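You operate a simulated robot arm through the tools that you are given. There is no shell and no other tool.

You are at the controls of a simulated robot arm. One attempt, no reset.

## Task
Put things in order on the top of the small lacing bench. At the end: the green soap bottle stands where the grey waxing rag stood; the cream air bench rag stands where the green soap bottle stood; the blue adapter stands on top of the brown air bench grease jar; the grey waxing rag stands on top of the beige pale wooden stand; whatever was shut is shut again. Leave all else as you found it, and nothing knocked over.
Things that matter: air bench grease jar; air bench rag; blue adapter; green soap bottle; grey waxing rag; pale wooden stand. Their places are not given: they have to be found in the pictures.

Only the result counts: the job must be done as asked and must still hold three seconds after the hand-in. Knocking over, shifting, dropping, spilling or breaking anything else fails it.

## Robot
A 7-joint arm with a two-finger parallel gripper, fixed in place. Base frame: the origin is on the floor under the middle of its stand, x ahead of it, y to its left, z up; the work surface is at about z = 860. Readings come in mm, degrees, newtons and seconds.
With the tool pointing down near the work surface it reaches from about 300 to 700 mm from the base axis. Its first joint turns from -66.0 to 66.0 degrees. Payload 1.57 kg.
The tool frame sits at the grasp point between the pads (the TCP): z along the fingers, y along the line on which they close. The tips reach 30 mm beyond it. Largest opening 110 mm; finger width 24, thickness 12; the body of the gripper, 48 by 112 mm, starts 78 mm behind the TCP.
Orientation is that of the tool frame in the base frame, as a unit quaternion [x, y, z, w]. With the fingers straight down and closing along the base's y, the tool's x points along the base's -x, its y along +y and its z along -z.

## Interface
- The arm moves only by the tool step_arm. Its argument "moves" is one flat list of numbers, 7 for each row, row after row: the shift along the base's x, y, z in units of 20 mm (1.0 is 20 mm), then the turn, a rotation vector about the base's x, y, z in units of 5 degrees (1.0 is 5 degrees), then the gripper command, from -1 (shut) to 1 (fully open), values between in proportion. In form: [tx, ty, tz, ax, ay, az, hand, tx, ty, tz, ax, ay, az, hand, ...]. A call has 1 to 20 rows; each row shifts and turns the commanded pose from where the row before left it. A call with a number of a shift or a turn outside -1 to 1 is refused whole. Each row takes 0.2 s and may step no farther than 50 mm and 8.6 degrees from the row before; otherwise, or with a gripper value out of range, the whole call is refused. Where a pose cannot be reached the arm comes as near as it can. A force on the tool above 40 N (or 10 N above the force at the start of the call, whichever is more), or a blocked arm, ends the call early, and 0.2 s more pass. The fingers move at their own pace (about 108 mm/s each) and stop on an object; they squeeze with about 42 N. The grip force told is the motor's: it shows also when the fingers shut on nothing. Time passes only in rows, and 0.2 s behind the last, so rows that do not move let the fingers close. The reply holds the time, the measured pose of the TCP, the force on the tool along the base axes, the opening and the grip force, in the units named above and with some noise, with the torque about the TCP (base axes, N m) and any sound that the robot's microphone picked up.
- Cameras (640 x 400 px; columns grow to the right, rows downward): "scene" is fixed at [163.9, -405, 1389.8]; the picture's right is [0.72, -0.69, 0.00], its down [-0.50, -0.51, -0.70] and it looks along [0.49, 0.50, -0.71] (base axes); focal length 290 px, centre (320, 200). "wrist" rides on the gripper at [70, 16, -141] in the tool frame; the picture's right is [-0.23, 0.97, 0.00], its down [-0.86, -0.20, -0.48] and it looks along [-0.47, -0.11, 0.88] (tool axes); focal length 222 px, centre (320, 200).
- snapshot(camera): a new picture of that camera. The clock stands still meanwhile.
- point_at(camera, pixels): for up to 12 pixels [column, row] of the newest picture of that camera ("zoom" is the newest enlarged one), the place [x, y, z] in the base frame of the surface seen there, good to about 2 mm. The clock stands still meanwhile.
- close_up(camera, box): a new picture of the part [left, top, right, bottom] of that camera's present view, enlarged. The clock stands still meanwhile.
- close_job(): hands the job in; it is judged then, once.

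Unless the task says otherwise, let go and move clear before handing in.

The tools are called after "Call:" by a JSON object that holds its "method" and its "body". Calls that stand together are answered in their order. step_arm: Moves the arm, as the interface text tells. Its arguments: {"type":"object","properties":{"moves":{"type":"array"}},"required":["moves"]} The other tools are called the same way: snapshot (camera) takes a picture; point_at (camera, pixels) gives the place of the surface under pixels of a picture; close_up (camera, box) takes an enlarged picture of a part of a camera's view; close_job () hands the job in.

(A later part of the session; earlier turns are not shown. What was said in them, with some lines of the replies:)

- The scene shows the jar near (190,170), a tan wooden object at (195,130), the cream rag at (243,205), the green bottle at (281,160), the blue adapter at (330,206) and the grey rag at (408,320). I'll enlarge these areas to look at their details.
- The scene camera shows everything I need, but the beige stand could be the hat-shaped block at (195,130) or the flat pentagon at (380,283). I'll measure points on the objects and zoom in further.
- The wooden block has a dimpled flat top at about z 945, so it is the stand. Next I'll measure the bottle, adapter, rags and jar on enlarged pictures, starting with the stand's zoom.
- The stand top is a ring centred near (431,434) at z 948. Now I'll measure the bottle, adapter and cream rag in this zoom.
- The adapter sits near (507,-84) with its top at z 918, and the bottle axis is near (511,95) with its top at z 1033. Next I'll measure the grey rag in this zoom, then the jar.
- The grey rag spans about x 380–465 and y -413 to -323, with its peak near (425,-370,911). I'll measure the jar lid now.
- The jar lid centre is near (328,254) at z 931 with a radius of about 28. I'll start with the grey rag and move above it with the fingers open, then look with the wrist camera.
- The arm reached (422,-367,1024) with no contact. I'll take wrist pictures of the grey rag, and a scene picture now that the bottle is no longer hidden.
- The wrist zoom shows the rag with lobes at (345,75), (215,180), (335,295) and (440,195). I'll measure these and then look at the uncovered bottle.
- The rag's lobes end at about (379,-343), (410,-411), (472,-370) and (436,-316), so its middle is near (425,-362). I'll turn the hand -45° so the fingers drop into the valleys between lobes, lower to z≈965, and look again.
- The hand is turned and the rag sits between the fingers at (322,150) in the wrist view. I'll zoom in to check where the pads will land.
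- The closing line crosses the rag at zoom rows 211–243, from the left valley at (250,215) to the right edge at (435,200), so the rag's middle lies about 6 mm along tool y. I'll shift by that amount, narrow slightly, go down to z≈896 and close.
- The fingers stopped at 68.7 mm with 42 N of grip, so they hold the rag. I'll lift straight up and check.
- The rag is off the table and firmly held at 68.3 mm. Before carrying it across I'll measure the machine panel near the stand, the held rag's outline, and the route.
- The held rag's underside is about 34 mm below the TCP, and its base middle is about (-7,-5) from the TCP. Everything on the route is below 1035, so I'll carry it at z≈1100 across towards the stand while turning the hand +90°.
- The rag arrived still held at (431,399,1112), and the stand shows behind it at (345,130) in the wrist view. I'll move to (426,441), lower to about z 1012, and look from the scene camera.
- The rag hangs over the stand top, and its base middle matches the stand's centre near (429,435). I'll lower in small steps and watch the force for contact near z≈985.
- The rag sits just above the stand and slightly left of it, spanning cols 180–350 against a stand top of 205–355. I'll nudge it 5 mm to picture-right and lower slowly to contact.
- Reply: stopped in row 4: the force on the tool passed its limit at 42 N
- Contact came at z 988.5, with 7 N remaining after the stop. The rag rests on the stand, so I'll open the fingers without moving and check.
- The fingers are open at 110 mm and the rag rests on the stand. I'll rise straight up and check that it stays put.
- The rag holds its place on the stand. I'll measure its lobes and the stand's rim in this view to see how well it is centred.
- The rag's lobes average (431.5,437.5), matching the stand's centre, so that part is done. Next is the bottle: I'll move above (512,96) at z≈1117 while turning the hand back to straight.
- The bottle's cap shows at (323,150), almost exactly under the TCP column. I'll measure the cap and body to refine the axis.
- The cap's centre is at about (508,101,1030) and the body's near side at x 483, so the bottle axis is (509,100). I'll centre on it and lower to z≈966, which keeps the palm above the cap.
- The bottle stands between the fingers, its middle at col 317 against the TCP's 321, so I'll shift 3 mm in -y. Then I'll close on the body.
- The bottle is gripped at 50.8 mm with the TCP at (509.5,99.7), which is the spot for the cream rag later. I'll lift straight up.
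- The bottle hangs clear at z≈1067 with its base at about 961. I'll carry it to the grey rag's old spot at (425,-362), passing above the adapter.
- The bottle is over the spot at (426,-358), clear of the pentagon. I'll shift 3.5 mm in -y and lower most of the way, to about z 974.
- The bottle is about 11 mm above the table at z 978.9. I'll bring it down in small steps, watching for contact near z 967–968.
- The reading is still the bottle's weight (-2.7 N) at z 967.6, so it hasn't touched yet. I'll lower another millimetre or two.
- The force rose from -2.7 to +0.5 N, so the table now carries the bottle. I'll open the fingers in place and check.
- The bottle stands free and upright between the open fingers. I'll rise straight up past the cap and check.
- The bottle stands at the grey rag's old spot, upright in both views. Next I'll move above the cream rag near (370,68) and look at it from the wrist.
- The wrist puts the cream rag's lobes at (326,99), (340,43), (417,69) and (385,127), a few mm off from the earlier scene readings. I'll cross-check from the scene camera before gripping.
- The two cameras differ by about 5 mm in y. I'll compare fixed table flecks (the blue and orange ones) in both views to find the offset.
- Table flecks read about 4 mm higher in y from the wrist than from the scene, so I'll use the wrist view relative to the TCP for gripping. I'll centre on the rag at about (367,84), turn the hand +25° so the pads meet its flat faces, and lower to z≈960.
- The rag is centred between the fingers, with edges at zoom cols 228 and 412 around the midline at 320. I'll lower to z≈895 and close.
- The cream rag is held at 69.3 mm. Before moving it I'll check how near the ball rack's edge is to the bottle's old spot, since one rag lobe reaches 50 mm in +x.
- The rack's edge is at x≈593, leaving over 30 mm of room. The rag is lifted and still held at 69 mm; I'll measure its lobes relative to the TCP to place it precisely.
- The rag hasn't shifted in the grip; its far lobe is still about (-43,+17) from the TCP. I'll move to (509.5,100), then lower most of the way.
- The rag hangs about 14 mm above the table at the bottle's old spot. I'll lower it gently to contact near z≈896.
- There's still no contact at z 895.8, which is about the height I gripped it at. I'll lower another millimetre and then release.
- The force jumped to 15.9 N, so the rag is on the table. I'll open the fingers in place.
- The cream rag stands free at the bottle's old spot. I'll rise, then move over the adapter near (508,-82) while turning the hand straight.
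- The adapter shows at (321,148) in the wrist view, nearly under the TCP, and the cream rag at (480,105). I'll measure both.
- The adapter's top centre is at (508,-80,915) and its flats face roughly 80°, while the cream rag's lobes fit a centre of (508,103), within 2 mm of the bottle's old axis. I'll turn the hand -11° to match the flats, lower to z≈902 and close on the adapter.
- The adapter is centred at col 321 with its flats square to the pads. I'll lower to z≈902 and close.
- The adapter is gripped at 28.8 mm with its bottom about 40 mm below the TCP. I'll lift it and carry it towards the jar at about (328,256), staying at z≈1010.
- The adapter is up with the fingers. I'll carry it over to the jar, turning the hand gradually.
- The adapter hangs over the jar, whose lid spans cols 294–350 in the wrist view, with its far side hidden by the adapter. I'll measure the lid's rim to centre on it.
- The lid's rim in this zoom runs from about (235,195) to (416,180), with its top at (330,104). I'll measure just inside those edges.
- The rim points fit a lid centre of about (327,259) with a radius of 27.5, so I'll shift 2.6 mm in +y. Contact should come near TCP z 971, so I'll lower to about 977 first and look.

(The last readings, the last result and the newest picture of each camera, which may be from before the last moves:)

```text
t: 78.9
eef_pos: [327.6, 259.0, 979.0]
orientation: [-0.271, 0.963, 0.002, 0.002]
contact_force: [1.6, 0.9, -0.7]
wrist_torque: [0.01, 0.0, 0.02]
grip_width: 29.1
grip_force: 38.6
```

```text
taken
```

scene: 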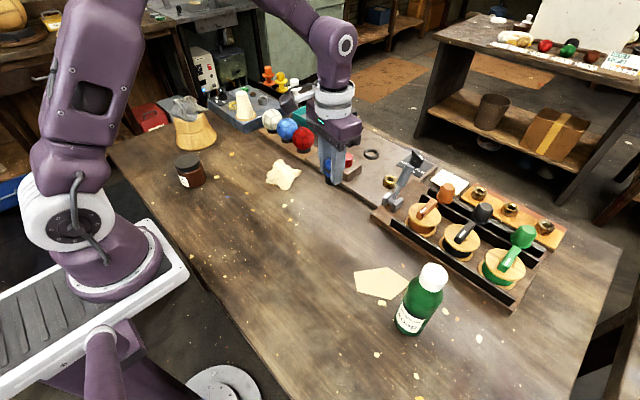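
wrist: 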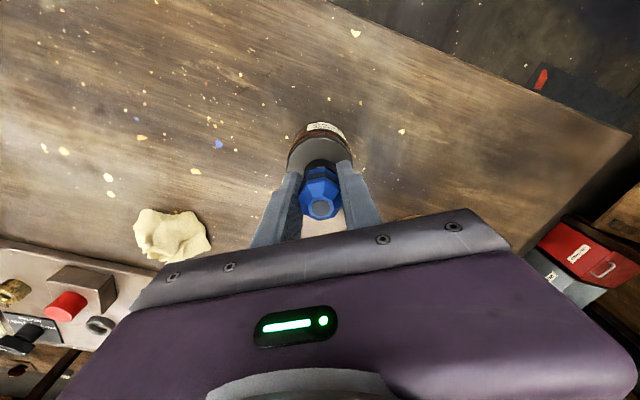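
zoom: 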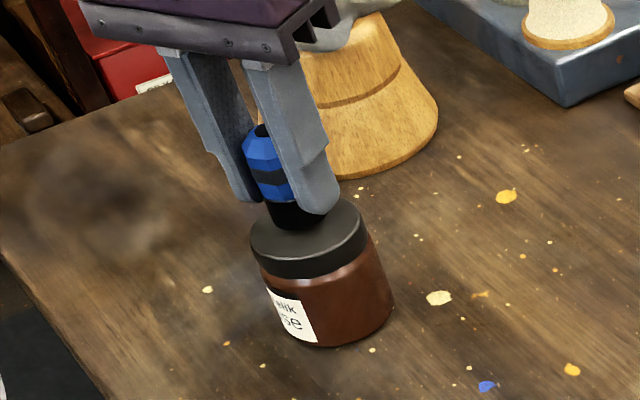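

The adapter's base is about 8 mm above the lid and looks slightly behind centre in the scene view. I'll measure lid and adapter in this same picture to compare them directly.

Call:
{"method": "close_up", "body": {"camera": "scene", "box": [165, 120, 225, 180]}}

Call:
{"method": "point_at", "body": {"camera": "zoom", "pixels": [[200, 350], [260, 340], [330, 330], [420, 300], [180, 310], [285, 300], [290, 280], [330, 300], [400, 250], [300, 285], [270, 270], [420, 270]]}}

```text
6.67 times, centred on (195, 150) of scene
```

zoom: 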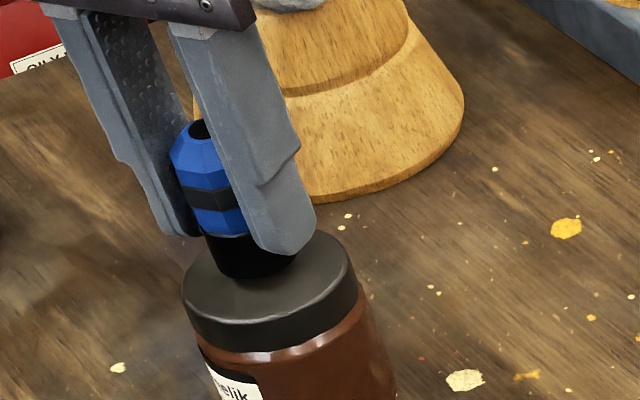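

```text
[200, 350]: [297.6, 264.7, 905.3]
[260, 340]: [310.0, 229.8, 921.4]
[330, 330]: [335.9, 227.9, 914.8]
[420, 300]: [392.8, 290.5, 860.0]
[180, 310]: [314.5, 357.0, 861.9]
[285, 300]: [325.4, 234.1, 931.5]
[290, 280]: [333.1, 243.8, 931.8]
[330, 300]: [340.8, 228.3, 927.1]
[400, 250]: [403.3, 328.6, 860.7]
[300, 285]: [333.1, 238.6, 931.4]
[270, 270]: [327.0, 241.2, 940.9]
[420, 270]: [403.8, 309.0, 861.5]
```

Call:
{"method": "point_at", "body": {"camera": "zoom", "pixels": [[250, 274], [225, 266], [210, 250], [240, 260], [285, 262], [262, 320], [345, 245], [348, 262], [190, 280], [186, 290], [220, 300], [300, 318]]}}

```text
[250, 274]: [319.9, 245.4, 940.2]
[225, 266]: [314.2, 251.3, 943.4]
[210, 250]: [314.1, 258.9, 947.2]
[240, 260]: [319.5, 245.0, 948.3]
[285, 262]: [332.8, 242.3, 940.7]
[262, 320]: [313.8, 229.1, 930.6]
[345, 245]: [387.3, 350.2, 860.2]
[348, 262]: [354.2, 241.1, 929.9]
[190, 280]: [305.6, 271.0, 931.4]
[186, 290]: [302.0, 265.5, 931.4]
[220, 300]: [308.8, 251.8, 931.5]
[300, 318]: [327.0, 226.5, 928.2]
```

The adapter's base fits a centre of (328,256) and the lid (328,254) in the same frame, so they are 2 mm apart. I'll shift 1.5 mm in -y and lower the last 8 mm gently.

Call:
{"method": "step_arm", "body": {"moves": [0, -0.075, -0.2, 0, 0, 0, -1, 0, 0, -0.1, 0, 0, 0, -1, 0, 0, -0.04, 0, 0, 0, -1, 0, 0, 0, 0, 0, 0, -1]}}

```text
t: 79.9
eef_pos: [328.3, 257.2, 972.7]
orientation: [-0.272, 0.962, 0.002, 0.002]
contact_force: [-0.3, -0.5, -0.9]
wrist_torque: [0.0, 0.06, 0.01]
grip_width: 28.8
grip_force: 38.3
```

Call:
{"method": "step_arm", "body": {"moves": [0, 0, -0.04, 0, 0, 0, -1, 0, 0, -0.03, 0, 0, 0, -1, 0, 0, 0, 0, 0, 0, -1]}}

```text
t: 80.7
eef_pos: [329.0, 257.7, 970.1]
orientation: [-0.271, 0.962, 0.001, 0.002]
contact_force: [-0.5, -0.3, 3.8]
wrist_torque: [-0.05, 0.0, 0.0]
grip_width: 28.9
grip_force: 38.2
```

The force rose to 3.8 N at z 970, so the adapter rests on the lid. I'll open the fingers gently in place.

Call:
{"method": "step_arm", "body": {"moves": [0, 0, 0, 0, 0, 0, -0.3, 0, 0, 0, 0, 0, 0, 0, 0, 0, 0, 0, 0, 0, 0.4, 0, 0, 0, 0, 0, 0, 0.4]}}

Call:
{"method": "close_up", "body": {"camera": "scene", "box": [150, 110, 230, 200]}}

Call:
{"method": "snapshot", "body": {"camera": "wrist"}}

```text
t: 81.7
eef_pos: [327.6, 257.5, 969.4]
orientation: [-0.272, 0.962, 0.0, 0.002]
contact_force: [0.3, -0.2, -0.2]
wrist_torque: [0.02, 0.0, 0.03]
grip_width: 76.9
grip_force: 0.1
```

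```text
4.44 times, centred on (190, 155) of scene
```

zoom: 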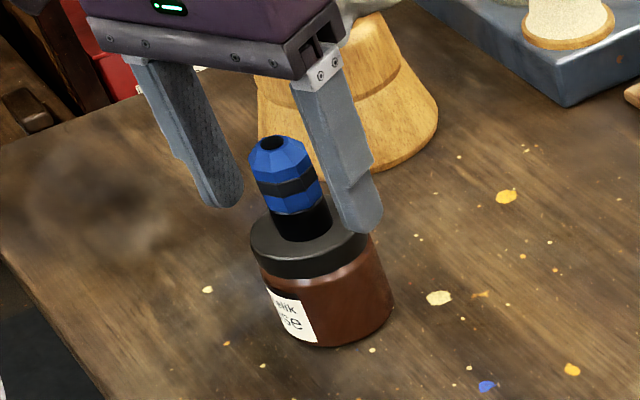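

```text
taken
```

wrist: 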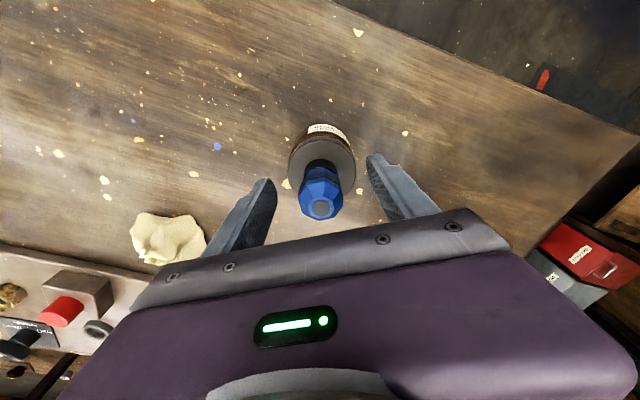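

The adapter stands centred on the jar's lid, free of the fingers. I'll rise straight up and move the arm clear of the bench top.

Call:
{"method": "step_arm", "body": {"moves": [0, 0, 0.5, 0, 0, 0, 0.4, 0, 0, 1, 0, 0, 0, 0.4, 0, 0, 1, 0, 0, 0, 0.4, 0, 0, 1, 0, 0, 0, 0.4, 0, 0, 1, 0, 0, 0, 0.4, 0, 0, 1, 0, 0, 0, 0.4, 0, 0, 1, 0, 0, 0, 0.4, 0, 0, 1, 0, 0, 0, 0.4, 0.3, -1, 0, 0, 0, -0.5, 0.4, 0.3, -1, 0, 0, 0, -0.5, 0.4, 0.3, -1, 0, 0, 0, -0.5, 0.4, 0.3, -1, 0, 0, 0, -0.5, 0.4, 0.3, -1, 0, 0, 0, -0.5, 0.4, 0.3, -1, 0, 0, 0, -0.5, 0.4, 0.3, -1, 0, 0, 0, -0.5, 0.4, 0.3, -1, 0, 0, 0, -0.5, 0.4, 0, -1, 0, 0, 0, -0.5, 0.4, 0, 0, 0, 0, 0, 0, 0.4]}}

Call:
{"method": "snapshot", "body": {"camera": "scene"}}

Call:
{"method": "snapshot", "body": {"camera": "wrist"}}

Call:
{"method": "close_up", "body": {"camera": "scene", "box": [140, 80, 340, 220]}}

```text
t: 85.5
eef_pos: [376.5, 75.7, 1119.9]
orientation: [-0.079, 0.997, 0.0, 0.002]
contact_force: [0.3, 0.4, 0.1]
wrist_torque: [-0.02, -0.01, 0.01]
grip_width: 77.0
grip_force: 0.0
```

```text
taken
```

scene: 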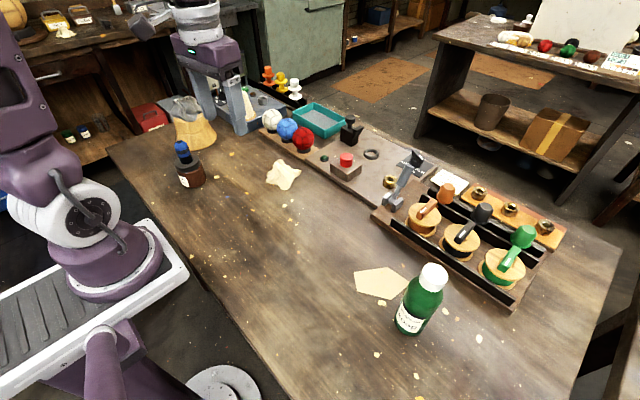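

```text
taken
```

wrist: 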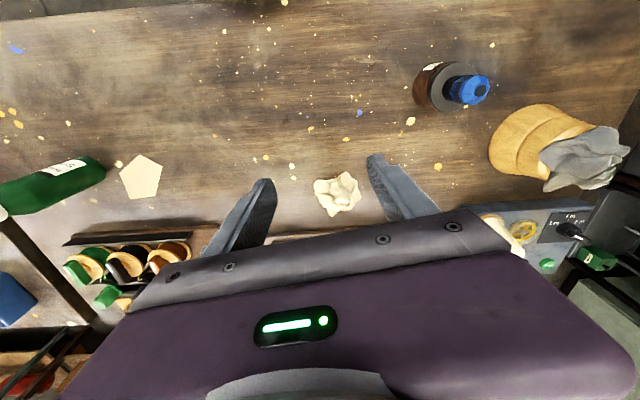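

```text
2.86 times, centred on (240, 150) of scene
```

zoom: 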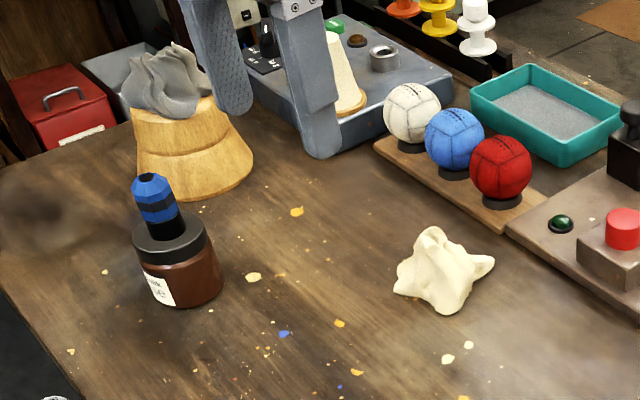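

All four objects are in place and upright in the pictures. I'll check their final positions once more before handing in.

Call:
{"method": "close_up", "body": {"camera": "scene", "box": [350, 240, 470, 360]}}

Call:
{"method": "point_at", "body": {"camera": "zoom", "pixels": [[312, 318], [275, 290], [260, 275], [348, 310], [370, 280], [310, 270], [390, 80], [400, 110], [350, 100], [310, 325], [325, 240], [410, 160]]}}

Call:
{"method": "close_up", "body": {"camera": "scene", "box": [250, 140, 320, 200]}}

```text
3.33 times, centred on (410, 300) of scene
```

zoom: 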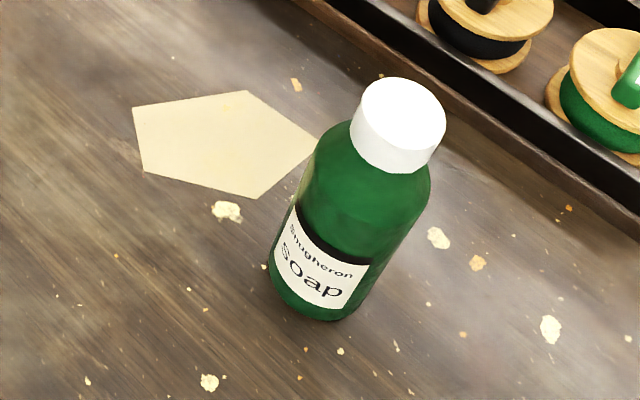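

```text
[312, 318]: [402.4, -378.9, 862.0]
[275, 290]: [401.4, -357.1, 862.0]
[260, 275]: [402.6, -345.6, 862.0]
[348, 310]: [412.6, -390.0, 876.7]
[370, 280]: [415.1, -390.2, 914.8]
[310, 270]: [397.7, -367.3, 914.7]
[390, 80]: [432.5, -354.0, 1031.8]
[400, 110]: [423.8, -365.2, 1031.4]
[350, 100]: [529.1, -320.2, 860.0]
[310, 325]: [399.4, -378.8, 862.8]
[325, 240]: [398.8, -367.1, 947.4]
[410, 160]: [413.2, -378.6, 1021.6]
```

```text
6.67 times, centred on (285, 170) of scene
```

zoom: 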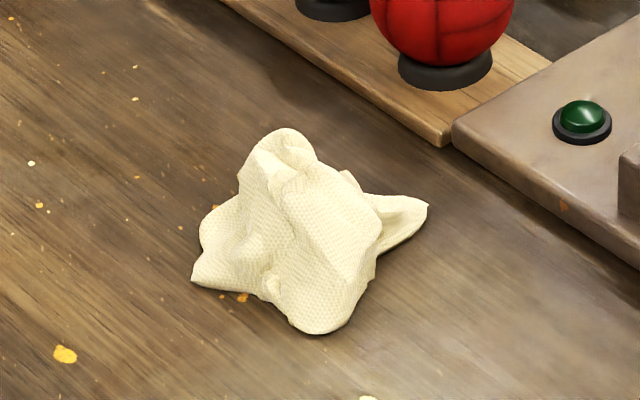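

The cap's centre is at about (424,-364,1031), matching the grey rag's old centre near (423,-361). I'll check the cream rag's tips the same way.

Call:
{"method": "point_at", "body": {"camera": "zoom", "pixels": [[196, 277], [320, 327], [423, 207], [280, 140], [300, 220], [240, 210]]}}

Call:
{"method": "close_up", "body": {"camera": "wrist", "box": [400, 40, 640, 200]}}

```text
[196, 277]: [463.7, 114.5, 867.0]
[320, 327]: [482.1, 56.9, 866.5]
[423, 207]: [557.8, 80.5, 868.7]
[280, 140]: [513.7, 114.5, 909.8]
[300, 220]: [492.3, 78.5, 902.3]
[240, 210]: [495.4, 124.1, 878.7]
```

```text
2.50 times, centred on (520, 120) of wrist
```

zoom: 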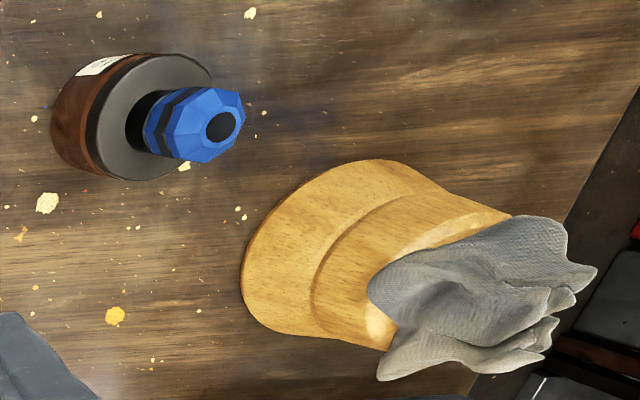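

The cream rag's tips moved by about (141,21), so it is centred near (507,101), within about 2 mm of the bottle's old axis. The grey rag sits on the stand, the adapter is on the jar and the arm is clear, so I'm handing in.

Call:
{"method": "close_job", "body": {}}

```text
The job is handed in.
```

The job is handed in; no verdict came back. In the last pictures all four objects were in place and upright, with nothing else on the bench disturbed:

| Object | Final place | How close |
|---|---|---|
| Grey waxing rag | On top of the wooden stand | Centre within about 4 mm of the stand's |
| Green soap bottle | Where the grey rag stood | Within about 3 mm of the rag's old centre |
| Cream air bench rag | Where the bottle stood | Within about 2 mm of the bottle's old axis |
| Blue adapter | On the grease jar's lid | About 2 mm off centre just before the final adjustment |

The two cameras disagreed by about 4 mm in y, so these figures carry that much uncertainty. Before handing in, I let go of everything and raised the arm clear. I never opened the jar lid or the bottle cap, so both are still shut.
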